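You operate a simulated robot arm through the tools that you are given. There is no shell and no other tool. Be economical: measure what you need, move in short steps, check, and stop when the job is done.

Carry out the task below with a simulated robot arm. There is one attempt and no reset: what you move stays moved.

TASK
Bring the covered stock pot to a rolling boil without boiling over.
Fine: five seconds or more; steam slider open by its red knob, then the large burner up to HIGH; burner off, then slider shut.

The check looks at the end state, three seconds after you hand in, the way a careful person would. Anything else that was tipped, shoved, dropped, spilled or broken makes it a failure.

THE ROBOT
A 7-joint arm with a two-finger parallel gripper, fixed in place. Base frame: the origin is at the foot of the arm, x ahead of it, y to its left, z up. Units: m, degrees, N and s.
Its first joint turns from -66.0 to 66.0 degrees. Payload 1.57 kg.
The tool frame sits at the grasp point between the pads (the TCP): z along the fingers, y along the line on which they close. The tips reach 0.03 m beyond it. Largest opening 0.11 m; finger width 0.024, thickness 0.012; the body of the gripper, 0.048 by 0.112 m, starts 0.078 m behind the TCP.
Orientation is told as [roll, pitch, yaw] about the base's x, y, z axes, in that order, counted from this pose: with the fingers straight down and closing along the base's y, the tool's x points along the base's -x, its y along +y and its z along -z.

THE INTERFACE
- The arm moves only by the tool nudge_tool. Its argument "moves" is a list of rows, each a list of 3 entries, a list of its own where there are three numbers: the shift along the tool's x, y, z in mm, then the turn, a rotation vector about the tool's x, y, z in degrees, then the finger opening in mm, from 0 to 110. In form: [[[dx, dy, dz], [rx, ry, rz], hand], ...]. A call has 1 to 8 rows; each row is the pose to reach, as a shift and turn from the pose commanded when the call began, along the tool's axes at that moment. Each row takes 0.2 s and may step no farther than 0.05 m and 8.6 degrees from the row before; otherwise, or with a gripper value out of range, the whole call is refused. Where a pose cannot be reached the arm comes as near as it can. A force on the tool above 40 N (or 10 N above the force at the start of the call, whichever is more), or a blocked arm, ends the call early, and 0.2 s more pass. The fingers move at their own pace (about 0.108 m/s each) and stop on an object; they squeeze with about 37 N. The grip force told is the motor's: it shows also when the fingers shut on nothing. Time passes only in rows, and 0.2 s behind the last, so rows that repeat a pose let the fingers close. The reply holds the time, the measured pose of the TCP, the force on the tool along the base axes, the opening and the grip force, in the units named above and with some noise.
- Cameras (640 x 400 px; columns grow to the right, rows downward): "scene" is fixed at [0.1618, -0.403, 1.3815]; the picture's right is [0.73, -0.68, 0.00], its down [-0.53, -0.57, -0.63] and it looks along [0.43, 0.46, -0.78] (base axes); focal length 214 px, centre (320, 200). "wrist" rides on the gripper at [-0.036, 0, -0.08] in the tool frame; the picture's right is [0.00, -1.00, 0.00], its down [0.97, 0.00, -0.24] and it looks along [0.24, 0.00, 0.97] (tool axes); focal length 218 px, centre (320, 200).
- get_image(camera): a new picture of that camera. The clock stands still meanwhile.
- probe_pixels(camera, pixels): there is no depth. For up to 12 entries [column, row, z] of the newest picture of that camera ("zoom" is the newest enlarged one), the place [x, y] in the base frame at which the ray of that pixel passes the height z, good to about 0.002 m. The clock stands still meanwhile.
- inspect(camera, box): a new picture of the part [left, top, right, bottom] of that camera's present view, enlarged. The clock stands still meanwhile.
- job_done(): hands the job in; it is judged then, once.

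Keep the steps short. Do not move on a guess: measure, check each grasp and each placing, and mend mistakes. In all there are 80 turns and 34 pictures (those below and enlarged ones count). Leave the gripper open and the arm clear of the work at the hand-in unless told otherwise, and finish with a single line.

The tools are called after "Emit:" as a command line: name --argument value ..., lists and objects as JSON in quotes. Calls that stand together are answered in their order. nudge_tool: Moves the arm, as the interface text tells. Its arguments: {"type":"object","properties":{"moves":{"type":"array","items":{"type":"array"}}},"required":["moves"]} The other tools are called the same way: get_image (camera) takes a picture; probe_pixels (camera, pixels) gives the place at which the rays of pixels pass given heights; inspect (camera, box) takes an enlarged picture of a part of a camera's view; job_done () hands the job in.

At the start:

```text
time_s: 0.0
ee_pos: [0.3499, -0.1069, 1.2311]
tool_rot: [0.0, -0.1, 0.1]
contact_force: [0.3, -0.8, -0.5]
opening: 0.1099
grasp_force: 0.1
```

scene: 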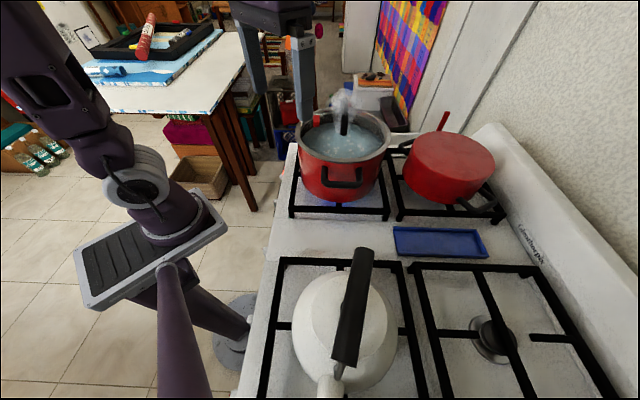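
wrist: 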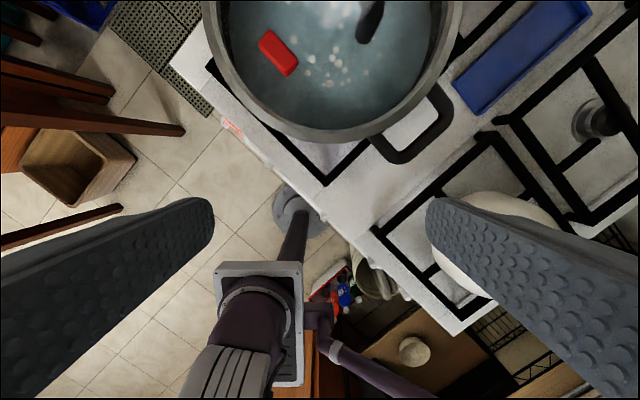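

I see the pot with a glass lid and a red block at wrist (278,53), which is probably the slider knob. There are small red marks at the stove edge at wrist (232,128). I'll enlarge both areas.

Emit:
inspect --camera "wrist" --box '[160, 0, 480, 200]'

Emit:
inspect --camera "scene" --box '[240, 80, 440, 260]'

```text
2.00 times, centred on (320, 100) of wrist
```

zoom: 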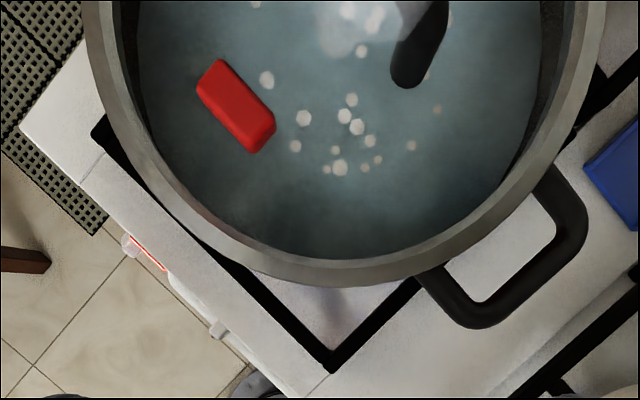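

```text
2.22 times, centred on (340, 170) of scene
```

zoom: 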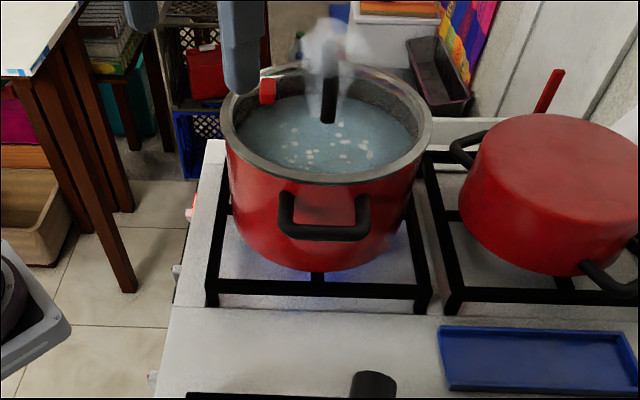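

The front panel seems to carry the burner controls: a red-lit one at zoom (145,250) and another at (215,330). I'll measure some points.

Emit:
get_image --camera "wrist"

Emit:
probe_pixels --camera "wrist" --pixels '[[278, 53, 1.1], [278, 53, 1.07], [370, 20, 1.12], [170, 62, 0.953], [460, 330, 0.953], [226, 123, 0.9], [267, 165, 0.9], [340, 140, 1.1], [208, 0, 1.1], [462, 0, 1.1]]'

Emit:
probe_pixels --camera "scene" --pixels '[[300, 125, 1.1], [390, 130, 1.1], [345, 160, 1.1], [345, 110, 1.1], [323, 123, 1.1], [323, 123, 1.13], [290, 145, 0.953], [245, 380, 0.953]]'

```text
29 pictures are left
```

wrist: 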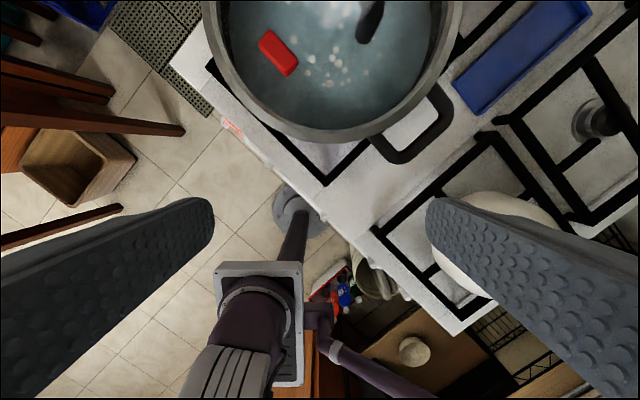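

```text
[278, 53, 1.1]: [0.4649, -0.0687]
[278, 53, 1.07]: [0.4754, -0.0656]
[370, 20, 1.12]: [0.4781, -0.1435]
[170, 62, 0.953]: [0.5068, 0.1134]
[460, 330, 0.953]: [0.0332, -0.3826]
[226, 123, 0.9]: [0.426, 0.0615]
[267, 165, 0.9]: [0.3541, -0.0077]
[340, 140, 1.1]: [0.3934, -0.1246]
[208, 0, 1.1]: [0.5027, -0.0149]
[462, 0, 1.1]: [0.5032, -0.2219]
```

```text
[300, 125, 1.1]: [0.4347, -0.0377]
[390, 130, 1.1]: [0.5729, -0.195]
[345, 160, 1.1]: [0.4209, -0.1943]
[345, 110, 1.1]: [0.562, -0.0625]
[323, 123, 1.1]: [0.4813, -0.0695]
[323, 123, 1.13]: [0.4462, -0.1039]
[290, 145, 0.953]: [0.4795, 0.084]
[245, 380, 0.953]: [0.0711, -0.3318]
```

Next I'll move the hand out in front of the stove's front edge, to about (0.27, 0.13), and yaw 44° to face the panel. The path is clear of the pot.

Emit:
nudge_tool --moves '[[[13, 40, 13], [0, 0, 7.3], 110], [[27, 79, 27], [0, 0, 14.6], 110], [[40, 118, 40], [0, 0, 22], 110], [[53, 158, 54], [0, 0, 29.3], 110], [[67, 198, 67], [0, 0, 36.6], 110], [[80, 237, 81], [0, 0, 44], 110]]'

```text
time_s: 1.4
ee_pos: [0.2674, 0.1309, 1.1488]
tool_rot: [0.0, 0.0, -44.1]
contact_force: [0.4, -0.4, -0.6]
opening: 0.1099
grasp_force: 0.1
```

The hand arrived at (0.267, 0.131, 1.149). Now I'll tilt it toward the panel by 45° so the camera looks at the front.

Emit:
nudge_tool --moves '[[[0, 0, 0], [0, -8, 0], 110], [[0, 0, 0], [0, -16, 0], 110], [[0, 0, 0], [0, -24, 0], 110], [[0, 0, 0], [0, -32, 0], 110], [[0, 0, 0], [0, -40, 0], 110], [[0, 0, 0], [0, -45, 0], 110]]'

Emit:
get_image --camera "wrist"

```text
time_s: 2.8
ee_pos: [0.2685, 0.1302, 1.1497]
tool_rot: [0.2, -45.1, -44.1]
contact_force: [-0.1, -0.4, 0.2]
opening: 0.11
grasp_force: 0.0
```

```text
28 pictures are left
```

wrist: 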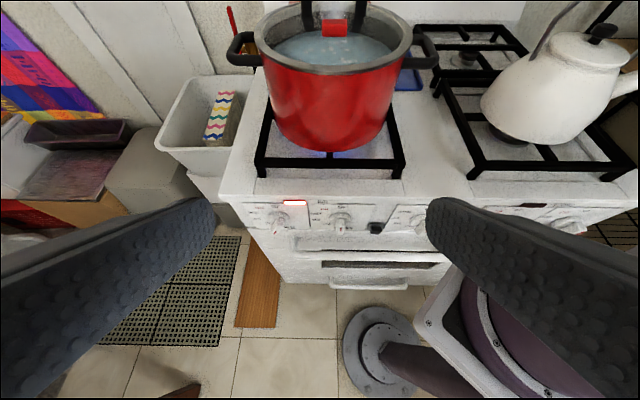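

This is a good view of the panel, with knobs at (278,220), (340,222), (418,222) and (570,226). I'll zoom on the panel and then on the lid.

Emit:
inspect --camera "wrist" --box '[230, 190, 390, 290]'

Emit:
inspect --camera "wrist" --box '[240, 0, 440, 125]'

Emit:
inspect --camera "wrist" --box '[360, 190, 620, 260]'

```text
4.00 times, centred on (310, 240) of wrist
```

zoom: 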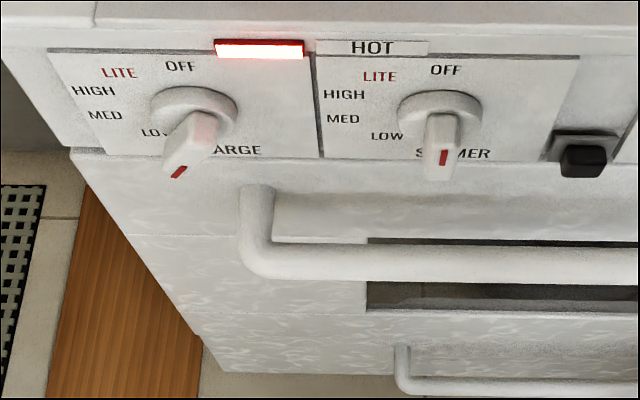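

```text
3.20 times, centred on (340, 62) of wrist
```

zoom: 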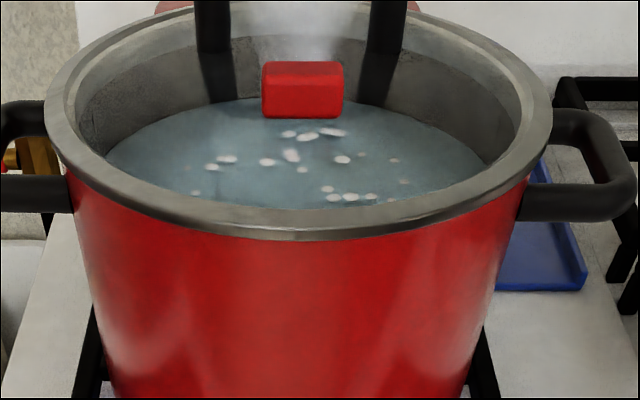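

```text
2.46 times, centred on (490, 225) of wrist
```

zoom: 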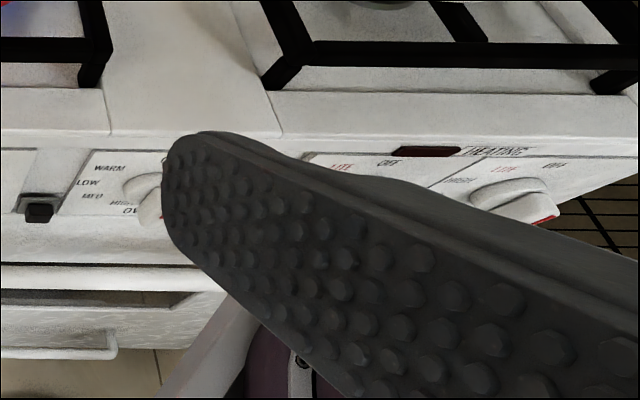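

The LARGE knob is the leftmost one, at zoom (195,120). Its scale runs OFF, LITE, HIGH, MED, LOW counter-clockwise. I need a face-on view to see where it points, so I'll lower the hand and tilt it nearly level, well back from the panel.

Emit:
nudge_tool --moves '[[[27, 11, 16], [0, -8, 0], 110], [[54, 23, 31], [0, -16, 0], 110], [[80, 35, 47], [0, -24, 0], 110], [[107, 46, 62], [0, -32, 0], 110], [[134, 58, 78], [0, -40, 0], 110]]'

Emit:
get_image --camera "wrist"

```text
time_s: 4.0
ee_pos: [0.2805, 0.1977, 0.9958]
tool_rot: [0.3, -85.2, -44.5]
contact_force: [-0.3, 0.5, -0.7]
opening: 0.11
grasp_force: 0.1
```

```text
24 pictures are left
```

wrist: 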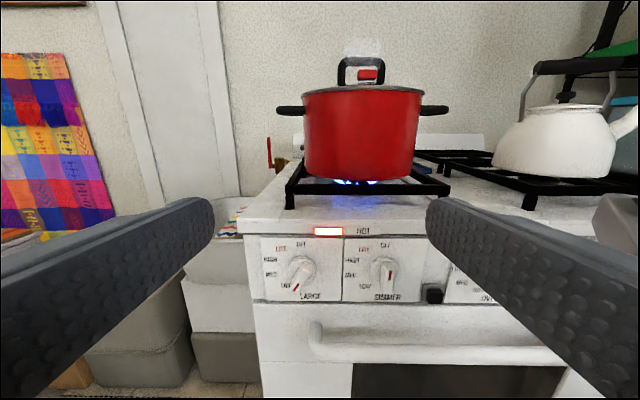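

The level pose is reachable. I'll enlarge the knobs and the lid top.

Emit:
inspect --camera "wrist" --box '[250, 215, 410, 315]'

Emit:
inspect --camera "wrist" --box '[300, 30, 440, 120]'

```text
4.00 times, centred on (330, 265) of wrist
```

zoom: 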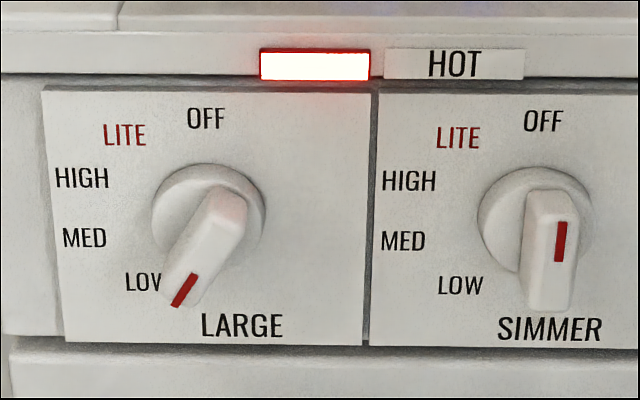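

```text
4.44 times, centred on (370, 75) of wrist
```

zoom: 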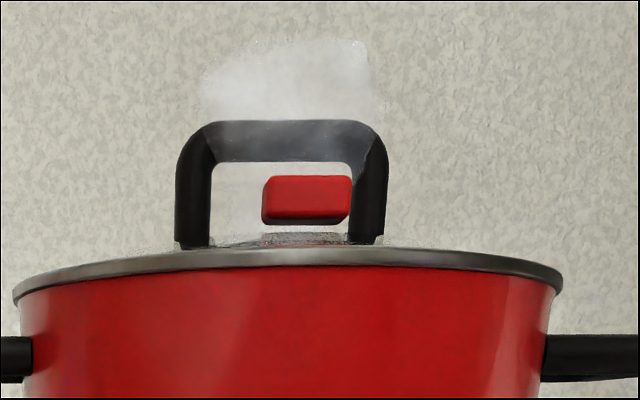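

The LARGE knob points at LOW and the red knob sits in front of the lid handle. From the two views I triangulate the LARGE knob at about (0.453, 0.071, 0.827) and the red knob at about (0.456, -0.076, 1.116). Next I'll back up and over for a close look at the slider from above.

Emit:
nudge_tool --moves '[[[-31, -12, 5], [0, 8, 0], 110], [[-63, -23, 11], [0, 16, 0], 110], [[-94, -35, 16], [0, 24, 0], 110], [[-125, -47, 22], [0, 32, 0], 110], [[-157, -59, 27], [0, 40, 0], 110], [[-200, -59, 27], [0, 40, 0], 110], [[-245, -59, 27], [0, 45, 0], 110]]'

```text
time_s: 5.6
ee_pos: [0.2745, 0.1228, 1.2387]
tool_rot: [0.0, -40.0, -44.0]
contact_force: [-0.4, 0.8, -0.4]
opening: 0.1098
grasp_force: 0.0
```

I'm at tilt 40 and z 1.239. Next I'll move forward over the lid at z about 1.26 with tilt 30; the handle top is at about 1.15.

Emit:
nudge_tool --moves '[[[-36, -3, 25], [0, 2, 0], 110], [[-71, -6, 49], [0, 4, 0], 110], [[-107, -10, 74], [0, 6, 0], 110], [[-142, -13, 98], [0, 8, 0], 110], [[-178, -16, 123], [0, 10, 0], 110]]'

Emit:
get_image --camera "wrist"

```text
time_s: 6.8
ee_pos: [0.4187, -0.0407, 1.2594]
tool_rot: [-0.1, -30.0, -43.9]
contact_force: [0.3, 0.6, -0.6]
opening: 0.1101
grasp_force: 0.1
```

```text
21 pictures are left
```

wrist: 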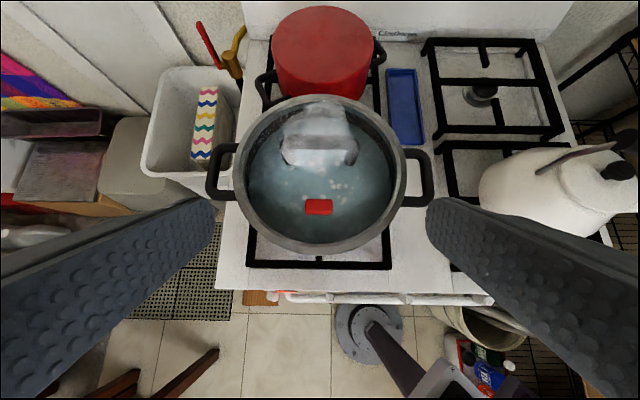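

Emit:
inspect --camera "wrist" --box '[240, 90, 400, 250]'

Emit:
probe_pixels --camera "wrist" --pixels '[[319, 207, 1.116], [305, 207, 1.116], [333, 207, 1.116], [319, 199, 1.12], [319, 215, 1.12], [284, 150, 1.15], [354, 150, 1.15]]'

```text
2.50 times, centred on (320, 170) of wrist
```

zoom: 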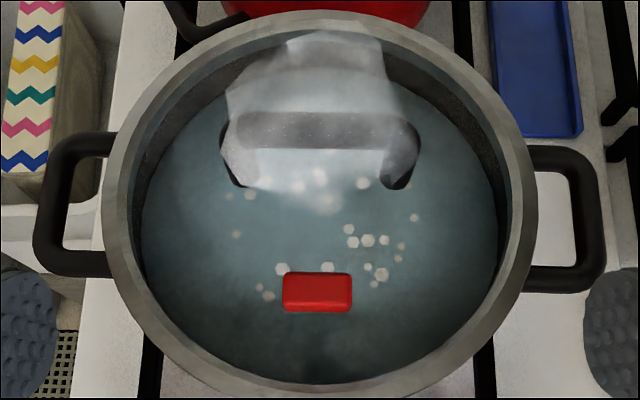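

```text
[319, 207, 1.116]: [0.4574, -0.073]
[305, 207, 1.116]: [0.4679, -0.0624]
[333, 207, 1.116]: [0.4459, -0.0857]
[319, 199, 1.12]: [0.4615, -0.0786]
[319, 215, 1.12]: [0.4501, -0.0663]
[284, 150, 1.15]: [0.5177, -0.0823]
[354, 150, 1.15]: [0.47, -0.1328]
```

The red knob is confirmed at (0.457, -0.074), elongated sideways. I need the slide direction, so I'll zoom tight on it from both cameras.

Emit:
inspect --camera "wrist" --box '[280, 160, 360, 240]'

Emit:
inspect --camera "scene" --box '[290, 80, 400, 165]'

```text
5.00 times, centred on (320, 200) of wrist
```

zoom: 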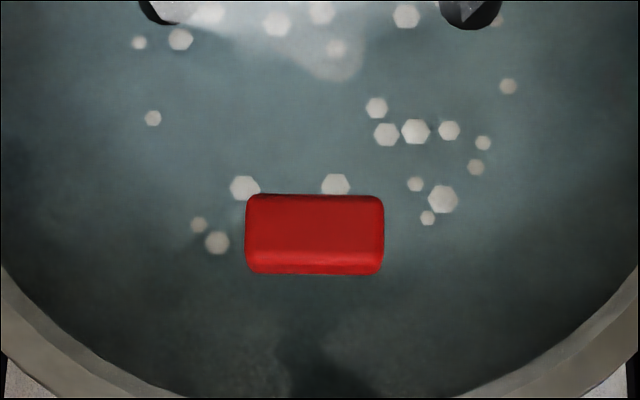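

```text
4.71 times, centred on (345, 122) of scene
```

zoom: 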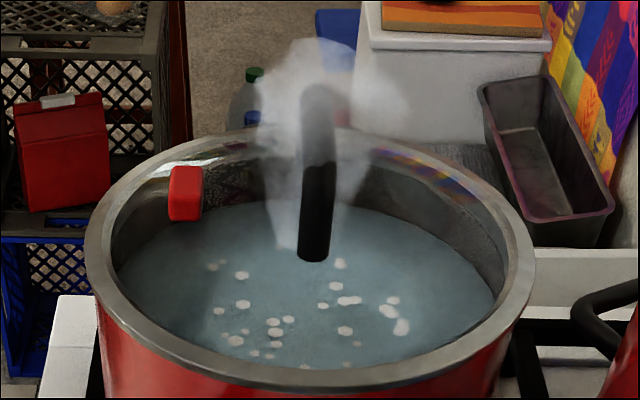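

No slot is visible, so I'll find the direction by gentle pushes. I'll straighten the tool to vertical above the knob with the tips at z about 1.17, clear of the handle, and set the opening to 60.

Emit:
nudge_tool --moves '[[[-4, 1, 19], [0, 7.5, 0], 60], [[-7, 1, 38], [0, 15, 0], 60], [[-11, 2, 58], [0, 22.5, 0], 60], [[-14, 3, 77], [0, 30, 0], 60]]'

Emit:
get_image --camera "wrist"

```text
time_s: 7.8
ee_pos: [0.4589, -0.0701, 1.2006]
tool_rot: [0.0, 0.2, -44.0]
contact_force: [-0.1, -0.1, -0.6]
opening: 0.0601
grasp_force: 0.1
```

```text
17 pictures are left
```

wrist: 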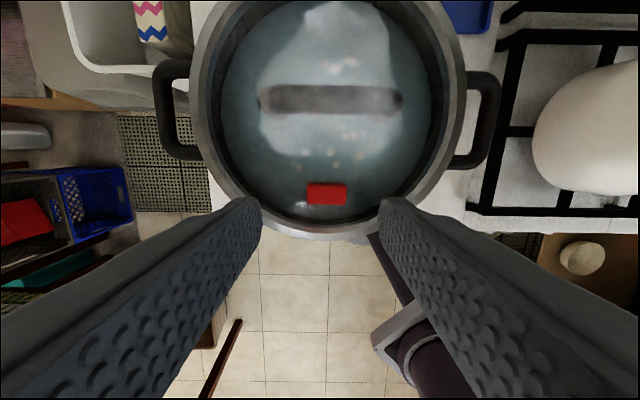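

Emit:
probe_pixels --camera "wrist" --pixels '[[307, 194, 1.122], [347, 194, 1.122], [327, 184, 1.122], [327, 203, 1.122], [327, 205, 1.11], [330, 0, 1.087], [330, 235, 1.087], [190, 100, 1.087], [465, 100, 1.087]]'

```text
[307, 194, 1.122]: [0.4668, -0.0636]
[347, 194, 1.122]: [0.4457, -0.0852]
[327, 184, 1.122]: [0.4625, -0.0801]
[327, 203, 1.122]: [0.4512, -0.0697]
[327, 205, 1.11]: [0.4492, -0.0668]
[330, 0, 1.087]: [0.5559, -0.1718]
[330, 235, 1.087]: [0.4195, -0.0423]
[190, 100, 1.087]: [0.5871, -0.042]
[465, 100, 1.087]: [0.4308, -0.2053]
```

The knob centre reads (0.456, -0.0745), so I'll shift 5 mm in tool y. Then I'll descend until the tips are at z about 1.108.

Emit:
nudge_tool --moves '[[[-1, -5, 0], [0, 0, 0], 60], [[-1, -5, 30], [0, 0, 0], 60], [[-1, -5, 50], [0, 0, 0], 60], [[-1, -5, 63], [0, 0, 0], 60]]'

Emit:
inspect --camera "scene" --box '[290, 70, 400, 165]'

```text
time_s: 8.8
ee_pos: [0.4571, -0.0761, 1.1395]
tool_rot: [0.0, 0.0, -44.0]
contact_force: [1.3, -0.1, 1.3]
opening: 0.06
grasp_force: 0.1
```

```text
4.21 times, centred on (345, 118) of scene
```

zoom: 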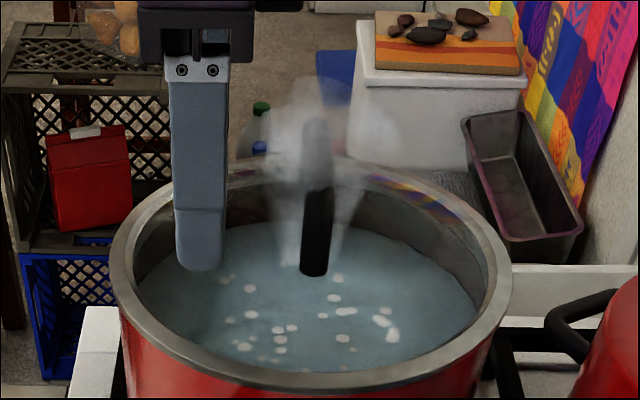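

No contact yet and the near finger hides the knob. I'll close the fingers on it.

Emit:
nudge_tool --moves '[[[0, 0, 0], [0, 0, 0], 26], [[0, 0, 0], [0, 0, 0], 26], [[0, 0, 0], [0, 0, 0], 26]]'

```text
time_s: 9.6
ee_pos: [0.456, -0.0762, 1.1402]
tool_rot: [0.0, -0.1, -44.0]
contact_force: [0.5, 0.5, 0.2]
opening: 0.0297
grasp_force: 37.4
```

The knob is gripped at 29.7 mm. I'll test a 4 mm slide toward the handle (tool -x) and read the force.

Emit:
nudge_tool --moves '[[[-2, 0, 0], [0, 0, 0], 26], [[-4, 0, 0], [0, 0, 0], 26]]'

```text
time_s: 10.2
ee_pos: [0.4581, -0.0775, 1.1389]
tool_rot: [0.0, 0.0, -44.0]
contact_force: [-4.4, 4.4, 1.7]
opening: 0.0297
grasp_force: 36.8
```

It moved about 3 mm against 6 N. I'll go 6 mm more in the same direction.

Emit:
nudge_tool --moves '[[[-3, 0, 0], [0, 0, 0], 26], [[-6, 0, 0], [0, 0, 0], 26]]'

Emit:
get_image --camera "wrist"

```text
time_s: 10.8
ee_pos: [0.461, -0.0806, 1.1398]
tool_rot: [-0.1, 0.1, -44.0]
contact_force: [-6.9, 6.8, 10.2]
opening: 0.0294
grasp_force: 37.1
```

```text
15 pictures are left
```

wrist: 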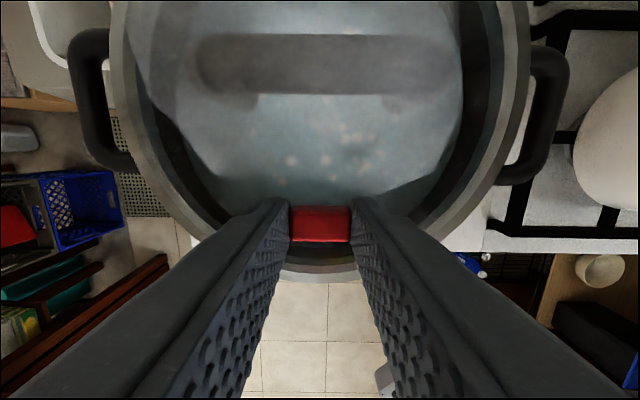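

Displacement is 6.7 mm against 10 N, with some upward force. I'll check whether the knob moved relative to the lid handle and rim.

Emit:
probe_pixels --camera "wrist" --pixels '[[321, 207, 1.122], [321, 240, 1.122], [321, 65, 1.15], [325, 275, 1.087], [120, 20, 1.087], [525, 20, 1.087], [90, 30, 1.06], [545, 40, 1.06]]'

Emit:
probe_pixels --camera "scene" --pixels '[[345, 163, 1.087]]'

```text
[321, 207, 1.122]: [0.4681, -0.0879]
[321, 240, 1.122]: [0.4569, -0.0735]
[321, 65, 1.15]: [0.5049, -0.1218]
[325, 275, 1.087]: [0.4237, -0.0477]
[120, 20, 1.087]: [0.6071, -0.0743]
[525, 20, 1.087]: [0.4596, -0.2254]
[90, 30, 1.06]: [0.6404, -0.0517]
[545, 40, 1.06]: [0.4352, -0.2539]
```

```text
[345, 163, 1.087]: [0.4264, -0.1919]
```

The rim and handle may have shifted too, meaning the lid may be moving rather than the slider. I'll compare with the same scene crop as before.

Emit:
inspect --camera "scene" --box '[290, 70, 400, 165]'

```text
4.21 times, centred on (345, 118) of scene
```

zoom: 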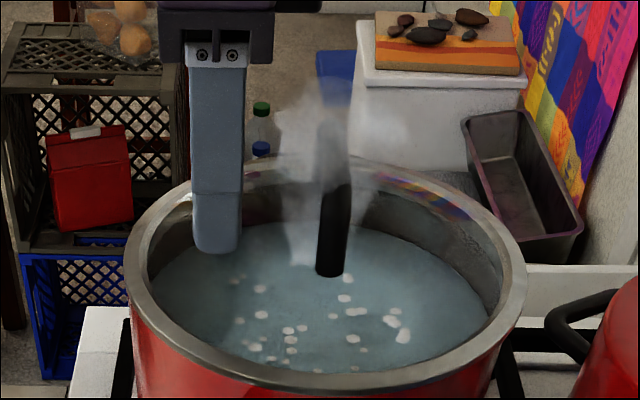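

The whole pot slid about 7 mm, so this direction is wrong. I'll pull it back to the original TCP of (0.456, -0.076).

Emit:
nudge_tool --moves '[[[5, 0, 0], [0, 0, 0], 26], [[10, 0, 0], [0, 0, 0], 26], [[13, 0, 0], [0, 0, 0], 26]]'

```text
time_s: 11.6
ee_pos: [0.4536, -0.0752, 1.1394]
tool_rot: [0.0, -0.2, -44.1]
contact_force: [6.2, -5.2, 9.7]
opening: 0.0295
grasp_force: 36.3
```

I'm back within about 2 mm. Next I'll release the tension, then test sideways to the left (tool +y) by 4 mm.

Emit:
nudge_tool --moves '[[[-4, 0, -1], [0, 0, 0], 26], [[-4, 2, -1], [0, 0, 0], 26], [[-4, 4, -1], [0, 0, 0], 26]]'

```text
time_s: 12.4
ee_pos: [0.458, -0.0729, 1.1412]
tool_rot: [-0.2, 0.1, -44.0]
contact_force: [-3.1, -1.6, -0.4]
opening: 0.0293
grasp_force: 36.9
```

It moved about 4.8 mm with only 3.3 N. I'll continue 8 mm more and compare the scene crop.

Emit:
nudge_tool --moves '[[[0, 4, 0], [0, 0, 0], 26], [[0, 8, 0], [0, 0, 0], 26]]'

Emit:
inspect --camera "scene" --box '[290, 70, 400, 165]'

```text
time_s: 13.0
ee_pos: [0.4624, -0.0663, 1.1408]
tool_rot: [0.1, -0.1, -44.0]
contact_force: [-3.9, -3.8, 0.4]
opening: 0.0296
grasp_force: 36.5
```

```text
4.21 times, centred on (345, 118) of scene
```

zoom: 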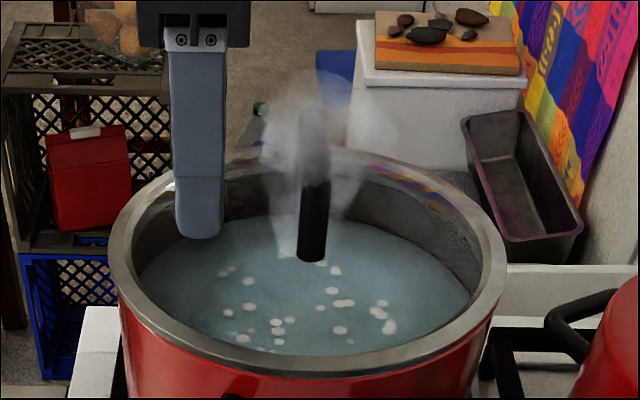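

The whole pot moved again, about 10 mm to the left, so the slider is at its left stop. I'll go right (tool -y) in steps and watch the force.

Emit:
nudge_tool --moves '[[[0, -4, 0], [0, 0, 0], 26], [[0, -8, 0], [0, 0, 0], 26], [[0, -12, 0], [0, 0, 0], 26]]'

Emit:
inspect --camera "scene" --box '[290, 70, 400, 165]'

```text
time_s: 13.8
ee_pos: [0.4545, -0.074, 1.1407]
tool_rot: [-0.1, 0.0, -44.0]
contact_force: [0.8, 0.6, 0.1]
opening: 0.0294
grasp_force: 36.8
```

```text
4.21 times, centred on (345, 118) of scene
```

zoom: 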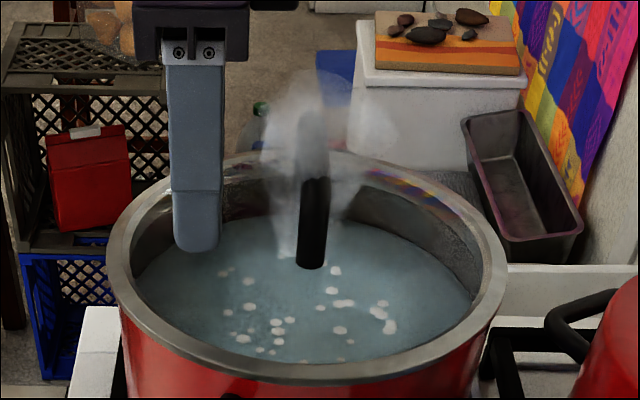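

The force is now only about 1 N and the rim barely moved, so the slider seems to run to the right. I'll continue in steps.

Emit:
nudge_tool --moves '[[[0, -4, 0], [0, 0, 0], 26], [[0, -8, 0], [0, 0, 0], 26], [[0, -12, 0], [0, 0, 0], 26]]'

Emit:
get_image --camera "wrist"

```text
time_s: 14.6
ee_pos: [0.4483, -0.0838, 1.141]
tool_rot: [0.0, 0.0, -44.0]
contact_force: [0.5, 0.1, -0.1]
opening: 0.0294
grasp_force: 36.8
```

```text
11 pictures are left
```

wrist: 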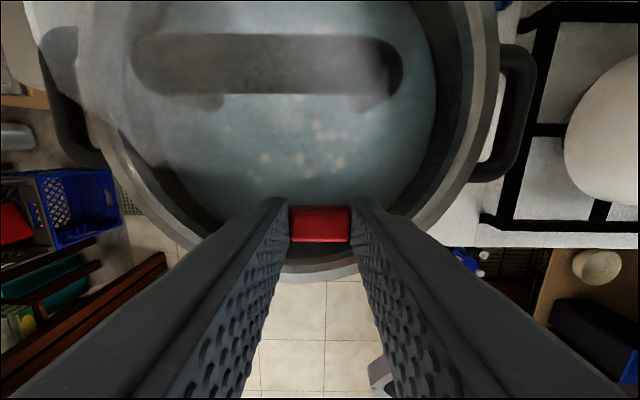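

The knob now sits right of the handle centre, so the slider is moving, about 22 mm so far. I'll continue right until the force rises at the end stop.

Emit:
nudge_tool --moves '[[[0, -4, 0], [0, 0, 0], 26], [[0, -8, 0], [0, 0, 0], 26], [[0, -12, 0], [0, 0, 0], 26]]'

```text
time_s: 15.4
ee_pos: [0.4394, -0.0919, 1.1399]
tool_rot: [0.0, 0.0, -44.0]
contact_force: [0.3, -1.0, -0.7]
opening: 0.0295
grasp_force: 37.4
```

Emit:
nudge_tool --moves '[[[0, -3, 0], [0, 0, 0], 26], [[0, -6, 0], [0, 0, 0], 26], [[0, -9, 0], [0, 0, 0], 26]]'

```text
time_s: 16.2
ee_pos: [0.4349, -0.0983, 1.1393]
tool_rot: [0.0, 0.1, -44.0]
contact_force: [0.7, -0.3, 0.3]
opening: 0.0295
grasp_force: 36.9
```

Still free after about 42 mm. I'll continue in small steps.

Emit:
nudge_tool --moves '[[[0, -3, 0], [0, 0, 0], 26], [[0, -6, 0], [0, 0, 0], 26], [[0, -9, 0], [0, 0, 0], 26]]'

Emit:
inspect --camera "scene" --box '[290, 70, 400, 165]'

```text
time_s: 17.0
ee_pos: [0.4265, -0.1065, 1.1404]
tool_rot: [0.0, -0.1, -44.1]
contact_force: [-0.8, 1.6, -0.1]
opening: 0.0293
grasp_force: 36.8
```

```text
4.21 times, centred on (345, 118) of scene
```

zoom: 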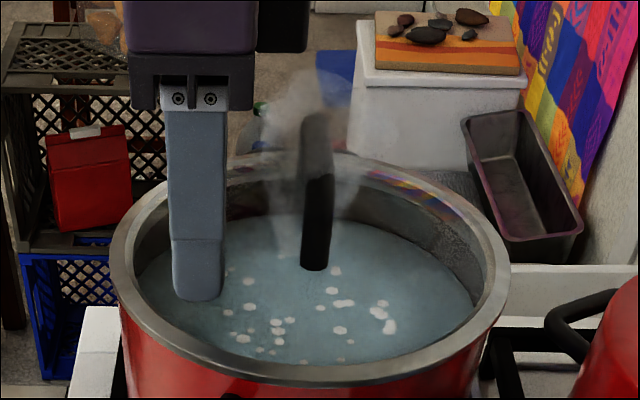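

Still low force. The far side of the lid leaves room, so I'll continue.

Emit:
nudge_tool --moves '[[[0, -3, 0], [0, 0, 0], 26], [[0, -6, 0], [0, 0, 0], 26], [[0, -9, 0], [0, 0, 0], 26]]'

Emit:
get_image --camera "wrist"

```text
time_s: 17.8
ee_pos: [0.4204, -0.1138, 1.1399]
tool_rot: [0.1, 0.0, -43.9]
contact_force: [3.5, 3.3, -0.2]
opening: 0.0297
grasp_force: 37.8
```

```text
9 pictures are left
```

wrist: 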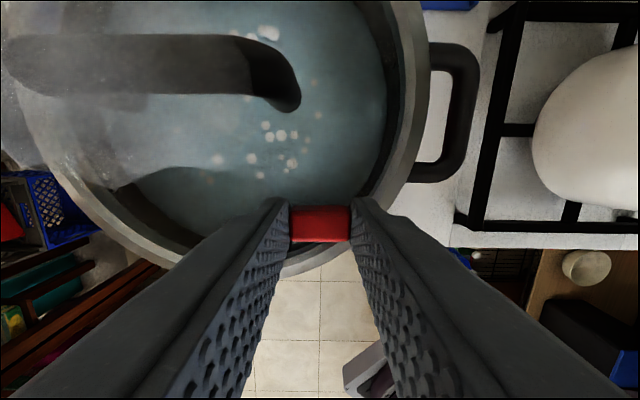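

The force rose to 4.8 N, so the slider is at its right end after about 50 mm of travel, and the pot is back near its original place. I'll relax, open and lift.

Emit:
nudge_tool --moves '[[[0, 1.5, 0], [0, 0, 0], 60], [[0, 1.5, 0], [0, 0, 0], 60], [[0, 1.5, -30], [0, 0, 0], 60], [[0, 1.5, -75], [0, 0, 0], 60], [[0, 1.5, -120], [0, 0, 0], 60]]'

Emit:
inspect --camera "scene" --box '[240, 80, 440, 260]'

```text
time_s: 19.0
ee_pos: [0.4217, -0.1101, 1.2594]
tool_rot: [0.0, 0.0, -43.9]
contact_force: [-0.4, 0.6, 0.7]
opening: 0.0601
grasp_force: 0.0
```

```text
2.22 times, centred on (340, 170) of scene
```

zoom: 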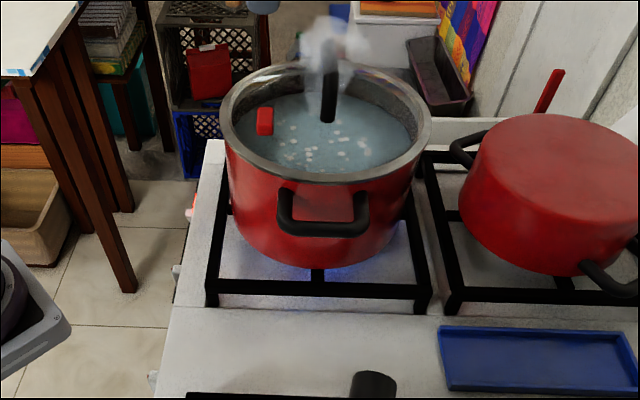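

The pot is back in its starting place, upright, with the knob now at the other end and steam venting. Next I'll move the hand back in front of the panel at about h 0.10, l 0.366, z 1.15, tilting toward level.

Emit:
nudge_tool --moves '[[[40, 22, 10], [0, -4, 0], 60], [[80, 43, 25], [0, -12, 0], 60], [[120, 65, 42], [0, -20, 0], 60], [[160, 87, 59], [0, -28, 0], 60], [[200, 109, 76], [0, -36, 0], 60], [[240, 130, 93], [0, -44, 0], 60], [[280, 152, 110], [0, -52, 0], 60]]'

```text
time_s: 20.6
ee_pos: [0.3253, 0.1937, 1.147]
tool_rot: [0.1, -52.0, -43.9]
contact_force: [0.7, -0.1, 0.1]
opening: 0.0599
grasp_force: 0.1
```

Good. Now I'll lower to z about 0.86 at h about 0.15 with the tool level, still about 10 cm from the knob.

Emit:
nudge_tool --moves '[[[28, 0, 31], [0, -5.4, 0], 60], [[56, 0, 62], [0, -10.9, 0], 60], [[84, 0, 93], [0, -16.3, 0], 60], [[111, 0, 124], [0, -21.7, 0], 60], [[139, 0, 155], [0, -27.1, 0], 60], [[167, 0, 186], [0, -32.6, 0], 60], [[195, 0, 217], [0, -38, 0], 60]]'

Emit:
get_image --camera "wrist"

```text
time_s: 22.2
ee_pos: [0.4545, 0.2463, 0.847]
tool_rot: [-114.6, -89.5, 70.2]
contact_force: [0.4, -0.6, -1.1]
opening: 0.0602
grasp_force: 0.1
out of reach, approached as far as the arm can: row 2, 3, 4, 5, 6, 7
```

```text
7 pictures are left
```

wrist: 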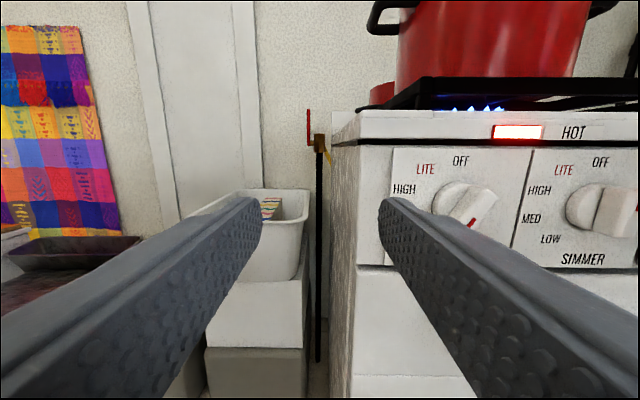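

The arm reached the right height and orientation but sits about 0.127 m too far left (l 0.493 instead of 0.366). The view is upright, with the LARGE knob at (462,203). I'll try translating right in level steps from here.

Emit:
nudge_tool --moves '[[[0, -25, 0], [0, 0, 0], 60], [[0, -50, 0], [0, 0, 0], 60], [[0, -75, 0], [0, 0, 0], 60], [[0, -100, 0], [0, 0, 0], 60], [[0, -125, 0], [0, 0, 0], 60]]'

```text
time_s: 23.4
ee_pos: [0.4566, 0.2492, 0.8473]
tool_rot: [-102.1, -89.9, 58.0]
contact_force: [-0.8, -0.4, -0.5]
opening: 0.0599
grasp_force: 0.1
out of reach, approached as far as the arm can: row 1, 2, 3, 4, 5
```

Level at this height is not reachable further right. A tool tilted about 50° should be reachable, and with closed fingertips I can turn the knob by pushing its bar. I'll back off upward, tilt to 50° and move right, closing the fingers.

Emit:
nudge_tool --moves '[[[-20, -18, 0], [0, 8, 0], 60], [[-40, -37, 0], [0, 16, 0], 40], [[-60, -56, 0], [0, 24, 0], 20], [[-60, -75, 5], [0, 32, 0], 0], [[-60, -94, 10], [0, 40, 0], 0], [[-45, -112, 20], [0, 40, 0], 0], [[-25, -128, 30], [0, 40, 0], 0]]'

```text
time_s: 25.0
ee_pos: [0.4273, 0.1864, 0.9255]
tool_rot: [-0.7, -49.7, -43.8]
contact_force: [1.3, -1.2, 0.9]
opening: 0.0
grasp_force: 21.2
out of reach, approached as far as the arm can: row 1, 2, 3, 4, 5, 6, 7
```

I'm at l 0.431, z 0.926, tilt 50, still at the edge of reach. I'll try the same target with less tilt, 35°.

Emit:
nudge_tool --moves '[[[0, 0, 0], [0, 8, 0], 0], [[0, 0, 0], [0, 15, 0], 0], [[6, -16, 10], [0, 15, 0], 0], [[13, -32, 20], [0, 15, 0], 0], [[20, -48, 30], [0, 15, 0], 0], [[26, -65, 39], [0, 15, 0], 0]]'

```text
time_s: 26.4
ee_pos: [0.4141, 0.1662, 0.9073]
tool_rot: [-0.4, -35.0, -43.9]
contact_force: [-0.5, 0.7, 0.6]
opening: 0.0
grasp_force: 21.4
out of reach, approached as far as the arm can: row 4, 5, 6
```

It's better at 35° but still short. I suspect the wrist-roll joint is at a limit. With closed fingers the roll does not matter, so I'll roll the tool back by 45° and retry the move.

Emit:
nudge_tool --moves '[[[0, 0, 0], [0, 0, -8], 0], [[0, 0, 0], [0, 0, -16], 0], [[0, 0, 0], [0, 0, -24], 0], [[0, 0, 0], [0, 0, -32], 0], [[0, 0, 0], [0, 0, -40], 0], [[5, -15, 8], [0, 0, -40], 0], [[10, -30, 16], [0, 0, -40], 0], [[15, -42, 24], [0, 0, -40], 0]]'

```text
time_s: 28.2
ee_pos: [0.386, 0.1355, 0.8813]
tool_rot: [-24.2, -26.1, 1.7]
contact_force: [0.2, 0.5, 0.1]
opening: 0.0
grasp_force: 21.5
```

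All rows were reachable, so roll was the limiting joint. I'm now at h 0.183, l 0.366, z 0.881. I'll tilt to level again in this roll, staying off the knob.

Emit:
nudge_tool --moves '[[[0, 0, 0], [5.05, -6.02, 0], 30], [[0, 0, 0], [10.1, -12.04, 0], 30], [[0, 0, 0], [15.15, -18.06, 0], 40], [[0, 0, 0], [20.2, -24.08, 0], 40], [[0, 0, 0], [25.25, -30.1, 0], 40], [[0, 0, 0], [30.3, -36.12, 0], 40], [[0, 0, 0], [35.3, -42.1, 0], 40]]'

```text
time_s: 29.8
ee_pos: [0.3852, 0.1367, 0.882]
tool_rot: [-90.1, -50.0, 46.1]
contact_force: [-0.4, 0.4, -0.2]
opening: 0.0398
grasp_force: 0.0
```

The tool is level and in place, rolled -40° from upright. To grip the bar at LOW and end at HIGH within range I need roll about -140, ending about -78. I'll lower to z about 0.83 and roll.

Emit:
nudge_tool --moves '[[[6, 5, 0], [0, 0, -7.5], 40], [[12, 10, 0], [0, 0, -15], 40], [[18, 15, 0], [0, 0, -22.5], 40], [[24, 20, 0], [0, 0, -30], 40], [[30, 25, 0], [0, 0, -37.5], 40], [[36, 30, 0], [0, 0, -45], 40], [[42, 34, 0], [0, 0, -52.5], 40]]'

Emit:
get_image --camera "wrist"

```text
time_s: 31.4
ee_pos: [0.3864, 0.1344, 0.8279]
tool_rot: [-89.9, 2.6, 46.1]
contact_force: [0.0, 0.1, 0.0]
opening: 0.0397
grasp_force: 0.1
```

```text
6 pictures are left
```

wrist: 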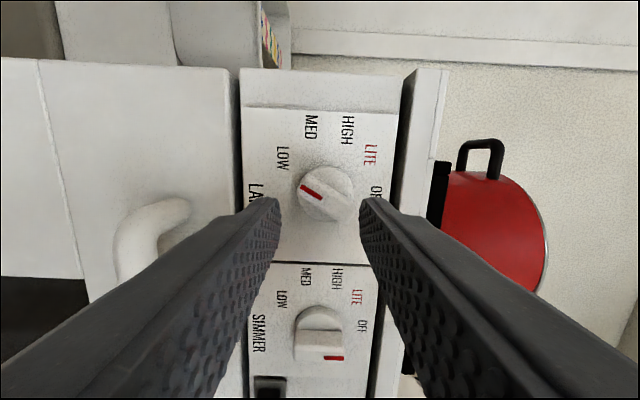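

This is a clear view, with roll about -92.6 and image-right being up. The pointer is at LOW, and the knob base is at about (326,188). I'll zoom once to get the bar's centre precisely.

Emit:
inspect --camera "wrist" --box '[260, 110, 400, 240]'

```text
3.08 times, centred on (330, 175) of wrist
```

zoom: 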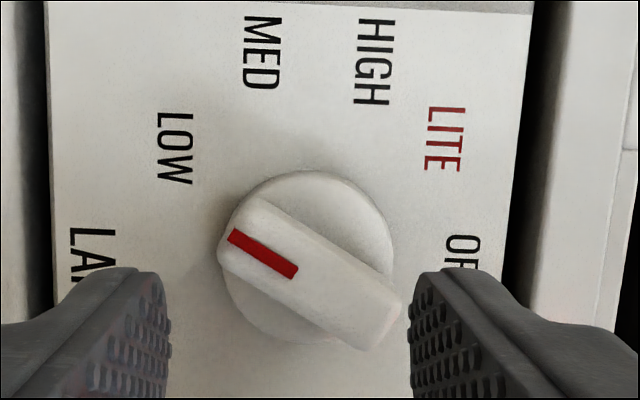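

The bar pointer is at 145° with labels HIGH at about 71° and OFF at 0°, so I need a 73° clockwise turn. The bar centre is near l 0.364, z 0.832, and its front is at h about 0.249. I'll roll -55.4 so the pads close across the bar.

Emit:
nudge_tool --moves '[[[0, -1, 0], [0, 0, -7.9], 40], [[0, -1, 0], [0, 0, -15.8], 40], [[0, -2, 0], [0, 0, -23.7], 40], [[1, -2, 0], [0, 0, -31.6], 40], [[1, -3, 0], [0, 0, -39.5], 40], [[1, -4, 0], [0, 0, -47.4], 40], [[1, -4, 0], [0, 0, -55.4], 40]]'

```text
time_s: 33.0
ee_pos: [0.3858, 0.134, 0.8336]
tool_rot: [-89.8, 58.1, 46.0]
contact_force: [0.4, -0.4, -0.6]
opening: 0.0397
grasp_force: 0.1
```

The roll was reached at (l 0.3647, z 0.8336). I'll advance straight in by 52 mm, watching force.

Emit:
nudge_tool --moves '[[[0, 0, 20], [0, 0, 0], 40], [[0, 0, 35], [0, 0, 0], 40], [[0, 0, 45], [0, 0, 0], 40], [[0, 0, 52], [0, 0, 0], 40]]'

```text
time_s: 34.0
ee_pos: [0.423, 0.0991, 0.8307]
tool_rot: [-89.7, 58.0, 46.4]
contact_force: [-24.0, 16.9, 4.1]
opening: 0.0396
grasp_force: 0.0
```

The tips touched the knob's skirt (29 N at h 0.235). I'll back off 5 mm and then close on the bar.

Emit:
nudge_tool --moves '[[[0, 0, -6], [0, 0, 0], 40], [[0, 0, -6], [0, 0, 0], 5], [[0, 0, -6], [0, 0, 0], 5], [[0, 0, -6], [0, 0, 0], 5]]'

```text
time_s: 35.0
ee_pos: [0.4187, 0.1031, 0.832]
tool_rot: [-90.3, 57.9, 46.0]
contact_force: [22.6, -1.2, 15.2]
opening: 0.016
grasp_force: 31.4
```

The pads are at 16 mm on the bar, but a 21 N side force says I'm off-centre. I'll shift 5 mm toward the bar (tool -y) to relax it.

Emit:
nudge_tool --moves '[[[0, -3, 0], [0, 0, 0], 5], [[0, -6, 0], [0, 0, 0], 5], [[0, -6, 0], [0, 0, 0], 5]]'

```text
time_s: 35.8
ee_pos: [0.4187, 0.1022, 0.8322]
tool_rot: [-89.3, 58.1, 46.0]
contact_force: [1.3, -4.8, -0.6]
opening: 0.0157
grasp_force: 31.5
stopped in row 3: the force on the tool passed its limit (the readings are from after the stop); the commanded pose is now the measured one
```

The force has relaxed and the bar is centred in the grip. I'll turn the knob clockwise, first 40°.

Emit:
nudge_tool --moves '[[[0, 0, 0], [0, 0, 8], 5], [[0, 0, 0], [0, 0, 16], 5], [[0, 0, 0], [0, 0, 24], 5], [[0, 0, 0], [0, 0, 32], 5], [[0, 0, 0], [0, 0, 40], 5]]'

```text
time_s: 37.0
ee_pos: [0.4189, 0.1021, 0.8326]
tool_rot: [-89.4, 18.2, 45.5]
contact_force: [-12.9, -19.8, -12.9]
opening: 0.0157
grasp_force: 31.5
```

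Turned 40° as commanded, with some side force from being off-axis. I'll relax by about 4 mm and turn the remaining 33°.

Emit:
nudge_tool --moves '[[[2, 2, 0], [0, 0, 4], 5], [[3, 3, 0], [0, 0, 11], 5], [[3, 3, 0], [0, 0, 18], 5], [[3, 3, 0], [0, 0, 25.5], 5], [[3, 3, 0], [0, 0, 33], 5]]'

Emit:
get_image --camera "wrist"

```text
time_s: 38.2
ee_pos: [0.4189, 0.1014, 0.8312]
tool_rot: [-89.5, -15.0, 45.5]
contact_force: [24.1, 16.4, 6.7]
opening: 0.016
grasp_force: 31.3
```

```text
4 pictures are left
```

wrist: 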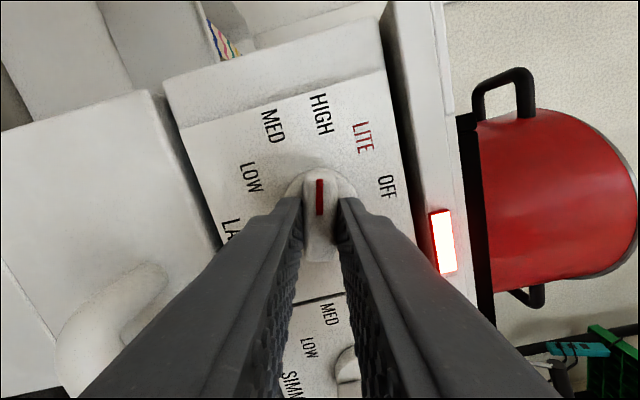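

The pointer is right on HIGH, at t = 38.2. I'll relax the side force and wait, holding the knob.

Emit:
nudge_tool --moves '[[[-2, 0.5, 0], [0, 0, 0], 5], [[-3.5, 1, 0], [0, 0, 0], 5], [[-3.5, 1, 0], [0, 0, 0], 5], [[-3.5, 1, 0], [0, 0, 0], 5], [[-3.5, 1, 0], [0, 0, 0], 5], [[-3.5, 1, 0], [0, 0, 0], 5], [[-3.5, 1, 0], [0, 0, 0], 5], [[-3.5, 1, 0], [0, 0, 0], 5]]'

Emit:
nudge_tool --moves '[[[0, 0, 0], [0, 0, 0], 5], [[0, 0, 0], [0, 0, 0], 5], [[0, 0, 0], [0, 0, 0], 5], [[0, 0, 0], [0, 0, 0], 5], [[0, 0, 0], [0, 0, 0], 5], [[0, 0, 0], [0, 0, 0], 5], [[0, 0, 0], [0, 0, 0], 5], [[0, 0, 0], [0, 0, 0], 5]]'

Emit:
inspect --camera "scene" --box '[240, 60, 440, 240]'

```text
time_s: 40.0
ee_pos: [0.4174, 0.104, 0.8311]
tool_rot: [-89.6, -14.7, 44.8]
contact_force: [-28.7, -16.9, 13.9]
opening: 0.016
grasp_force: 31.7
```

```text
time_s: 41.8
ee_pos: [0.4178, 0.103, 0.8307]
tool_rot: [-89.7, -14.9, 45.0]
contact_force: [-24.3, -20.8, 2.4]
opening: 0.0159
grasp_force: 31.7
```

```text
2.22 times, centred on (340, 150) of scene
```

zoom: 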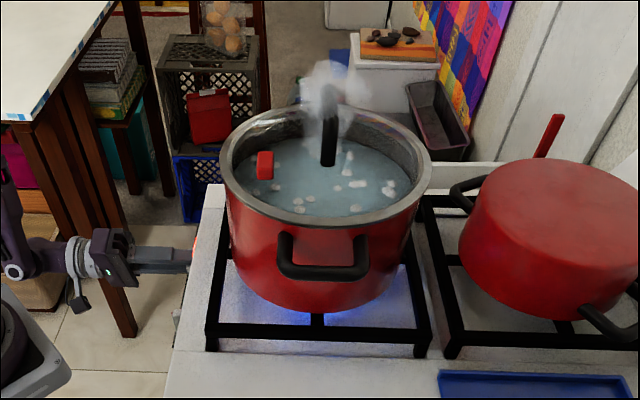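

Bubbles are growing and nothing is boiling over. I'll take back half the shift to relax the force and keep waiting.

Emit:
nudge_tool --moves '[[[1.8, -0.5, 0], [0, 0, 0], 5], [[1.8, -0.5, 0], [0, 0, 0], 5], [[1.8, -0.5, 0], [0, 0, 0], 5], [[1.8, -0.5, 0], [0, 0, 0], 5], [[1.8, -0.5, 0], [0, 0, 0], 5], [[1.8, -0.5, 0], [0, 0, 0], 5], [[1.8, -0.5, 0], [0, 0, 0], 5], [[1.8, -0.5, 0], [0, 0, 0], 5]]'

Emit:
nudge_tool --moves '[[[0, 0, 0], [0, 0, 0], 5], [[0, 0, 0], [0, 0, 0], 5], [[0, 0, 0], [0, 0, 0], 5], [[0, 0, 0], [0, 0, 0], 5], [[0, 0, 0], [0, 0, 0], 5], [[0, 0, 0], [0, 0, 0], 5], [[0, 0, 0], [0, 0, 0], 5], [[0, 0, 0], [0, 0, 0], 5]]'

Emit:
nudge_tool --moves '[[[0, 0, 0], [0, 0, 0], 5], [[0, 0, 0], [0, 0, 0], 5], [[0, 0, 0], [0, 0, 0], 5], [[0, 0, 0], [0, 0, 0], 5], [[0, 0, 0], [0, 0, 0], 5], [[0, 0, 0], [0, 0, 0], 5], [[0, 0, 0], [0, 0, 0], 5], [[0, 0, 0], [0, 0, 0], 5]]'

Emit:
inspect --camera "scene" --box '[240, 60, 440, 240]'

```text
time_s: 43.6
ee_pos: [0.4184, 0.1017, 0.8314]
tool_rot: [-89.7, -14.8, 45.4]
contact_force: [2.2, 2.2, 22.4]
opening: 0.0156
grasp_force: 31.6
```

```text
time_s: 45.4
ee_pos: [0.4187, 0.1021, 0.8317]
tool_rot: [-89.7, -14.8, 45.4]
contact_force: [9.6, 5.6, 21.8]
opening: 0.016
grasp_force: 31.4
```

```text
time_s: 47.2
ee_pos: [0.4177, 0.1035, 0.8308]
tool_rot: [-89.7, -14.8, 45.5]
contact_force: [11.7, 7.3, 21.6]
opening: 0.0158
grasp_force: 32.0
```

```text
2.22 times, centred on (340, 150) of scene
```

zoom: 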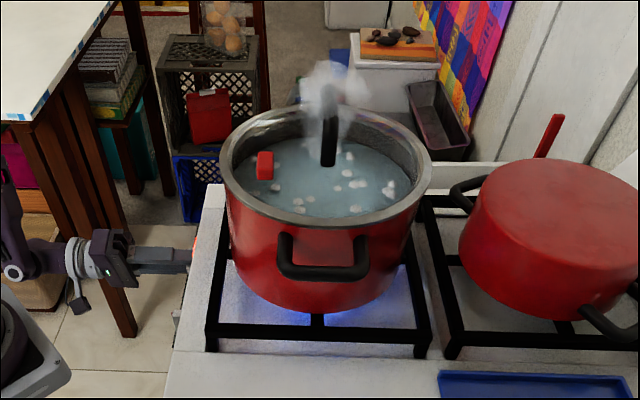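

The boil is vigorous and steady with no overflow. I'll wait a bit longer for margin, correcting the vertical force at the same time.

Emit:
nudge_tool --moves '[[[0, -2, 0], [0, 0, 0], 5], [[0, -2, 0], [0, 0, 0], 5], [[0, -2, 0], [0, 0, 0], 5], [[0, -2, 0], [0, 0, 0], 5], [[0, -2, 0], [0, 0, 0], 5], [[0, -2, 0], [0, 0, 0], 5], [[0, -2, 0], [0, 0, 0], 5], [[0, -2, 0], [0, 0, 0], 5]]'

Emit:
nudge_tool --moves '[[[0, 0, 0], [0, 0, 0], 5], [[0, 0, 0], [0, 0, 0], 5], [[0, 0, 0], [0, 0, 0], 5], [[0, 0, 0], [0, 0, 0], 5], [[0, 0, 0], [0, 0, 0], 5], [[0, 0, 0], [0, 0, 0], 5], [[0, 0, 0], [0, 0, 0], 5], [[0, 0, 0], [0, 0, 0], 5]]'

```text
time_s: 49.0
ee_pos: [0.4183, 0.1019, 0.832]
tool_rot: [-89.4, -14.8, 45.3]
contact_force: [30.3, 5.1, -14.2]
opening: 0.0161
grasp_force: 31.5
```

```text
time_s: 50.8
ee_pos: [0.418, 0.1029, 0.8313]
tool_rot: [-89.4, -14.7, 45.3]
contact_force: [21.1, 3.6, -24.7]
opening: 0.0159
grasp_force: 31.2
```

12 s at HIGH have passed. Now I'll turn clockwise toward OFF, the first 32°, to a roll known to be reachable.

Emit:
nudge_tool --moves '[[[-1, 1, 0], [0, 0, 0], 5], [[-1, 1, 0], [0, 0, 8], 5], [[-1, 1, 0], [0, 0, 16], 5], [[-1, 1, 0], [0, 0, 24], 5], [[-1, 1, 0], [0, 0, 32], 5]]'

```text
time_s: 52.0
ee_pos: [0.4185, 0.1025, 0.8306]
tool_rot: [-89.1, -46.8, 44.8]
contact_force: [-6.7, 2.7, -26.8]
opening: 0.0161
grasp_force: 31.7
```

At roll about -43 the knob is following. I'll continue 16° with a small downward relief.

Emit:
nudge_tool --moves '[[[1, 1, 0], [0, 0, 0], 5], [[1, 1, 0], [0, 0, 8], 5], [[1, 1, 0], [0, 0, 16], 5]]'

```text
time_s: 52.8
ee_pos: [0.4212, 0.1023, 0.8322]
tool_rot: [-90.0, -60.5, 44.5]
contact_force: [-13.7, 1.8, 10.0]
opening: 0.0161
grasp_force: 31.3
out of reach, approached as far as the arm can: row 3
stopped in row 3: the force on the tool passed its limit (the readings are from after the stop); the commanded pose is now the measured one
```

The roll limit comes at -29.5, with the pointer about 25° short of OFF. I'll release, back off 45 mm and roll -180° to regrip from the other side.

Emit:
nudge_tool --moves '[[[0, 0, 0], [0, 0, 0], 45], [[0, 0, -20], [0, 0, 0], 45], [[0, 0, -45], [0, 0, 0], 45], [[0, 0, -45], [0, 0, -8], 45], [[0, 0, -45], [0, 0, -16], 45], [[0, 0, -45], [0, 0, -24], 45], [[0, 0, -45], [0, 0, -32], 45], [[0, 0, -45], [0, 0, -40], 45]]'

Emit:
nudge_tool --moves '[[[0, 0, 0], [0, 0, -8.5], 45], [[0, 0, 0], [0, 0, -17], 45], [[0, 0, 0], [0, 0, -25.5], 45], [[0, 0, 0], [0, 0, -34], 45], [[0, 0, 0], [0, 0, -42.5], 45], [[0, 0, 0], [0, 0, -51], 45], [[0, 0, 0], [0, 0, -59.5], 45], [[0, 0, 0], [0, 0, -68], 45]]'

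Emit:
nudge_tool --moves '[[[0, 0, 0], [0, 0, -8.5], 45], [[0, 0, 0], [0, 0, -17], 45], [[0, 0, 0], [0, 0, -25.5], 45], [[0, 0, 0], [0, 0, -34], 45], [[0, 0, 0], [0, 0, -42.5], 45], [[0, 0, 0], [0, 0, -51], 45], [[0, 0, 0], [0, 0, -59.5], 45], [[0, 0, 0], [0, 0, -68], 45]]'

```text
time_s: 54.6
ee_pos: [0.3888, 0.1364, 0.8299]
tool_rot: [-89.9, -20.6, 44.5]
contact_force: [0.4, -0.4, 0.5]
opening: 0.0451
grasp_force: 0.1
```

```text
time_s: 56.4
ee_pos: [0.3895, 0.1351, 0.8319]
tool_rot: [-90.0, 47.5, 44.5]
contact_force: [0.2, 0.5, -0.9]
opening: 0.0451
grasp_force: 0.1
```

```text
time_s: 58.2
ee_pos: [0.3911, 0.136, 0.8315]
tool_rot: [90.0, 64.5, -135.6]
contact_force: [-0.4, 0.1, 0.5]
opening: 0.045
grasp_force: 0.1
```

The roll is about -205.5, matching the bar. I'll correct 3 mm right, advance 43 mm and close.

Emit:
nudge_tool --moves '[[[-1.3, 2.7, 20], [0, 0, -2], 45], [[-1.3, 2.7, 36], [0, 0, -4], 45], [[-1.3, 2.7, 43], [0, 0, -4], 45], [[-1.3, 2.7, 43], [0, 0, -4], 5], [[-1.3, 2.7, 43], [0, 0, -4], 5], [[-1.3, 2.7, 43], [0, 0, -4], 5]]'

```text
time_s: 59.6
ee_pos: [0.4185, 0.1044, 0.8301]
tool_rot: [89.7, 60.5, -135.6]
contact_force: [21.9, 5.7, -14.7]
opening: 0.0161
grasp_force: 31.2
```

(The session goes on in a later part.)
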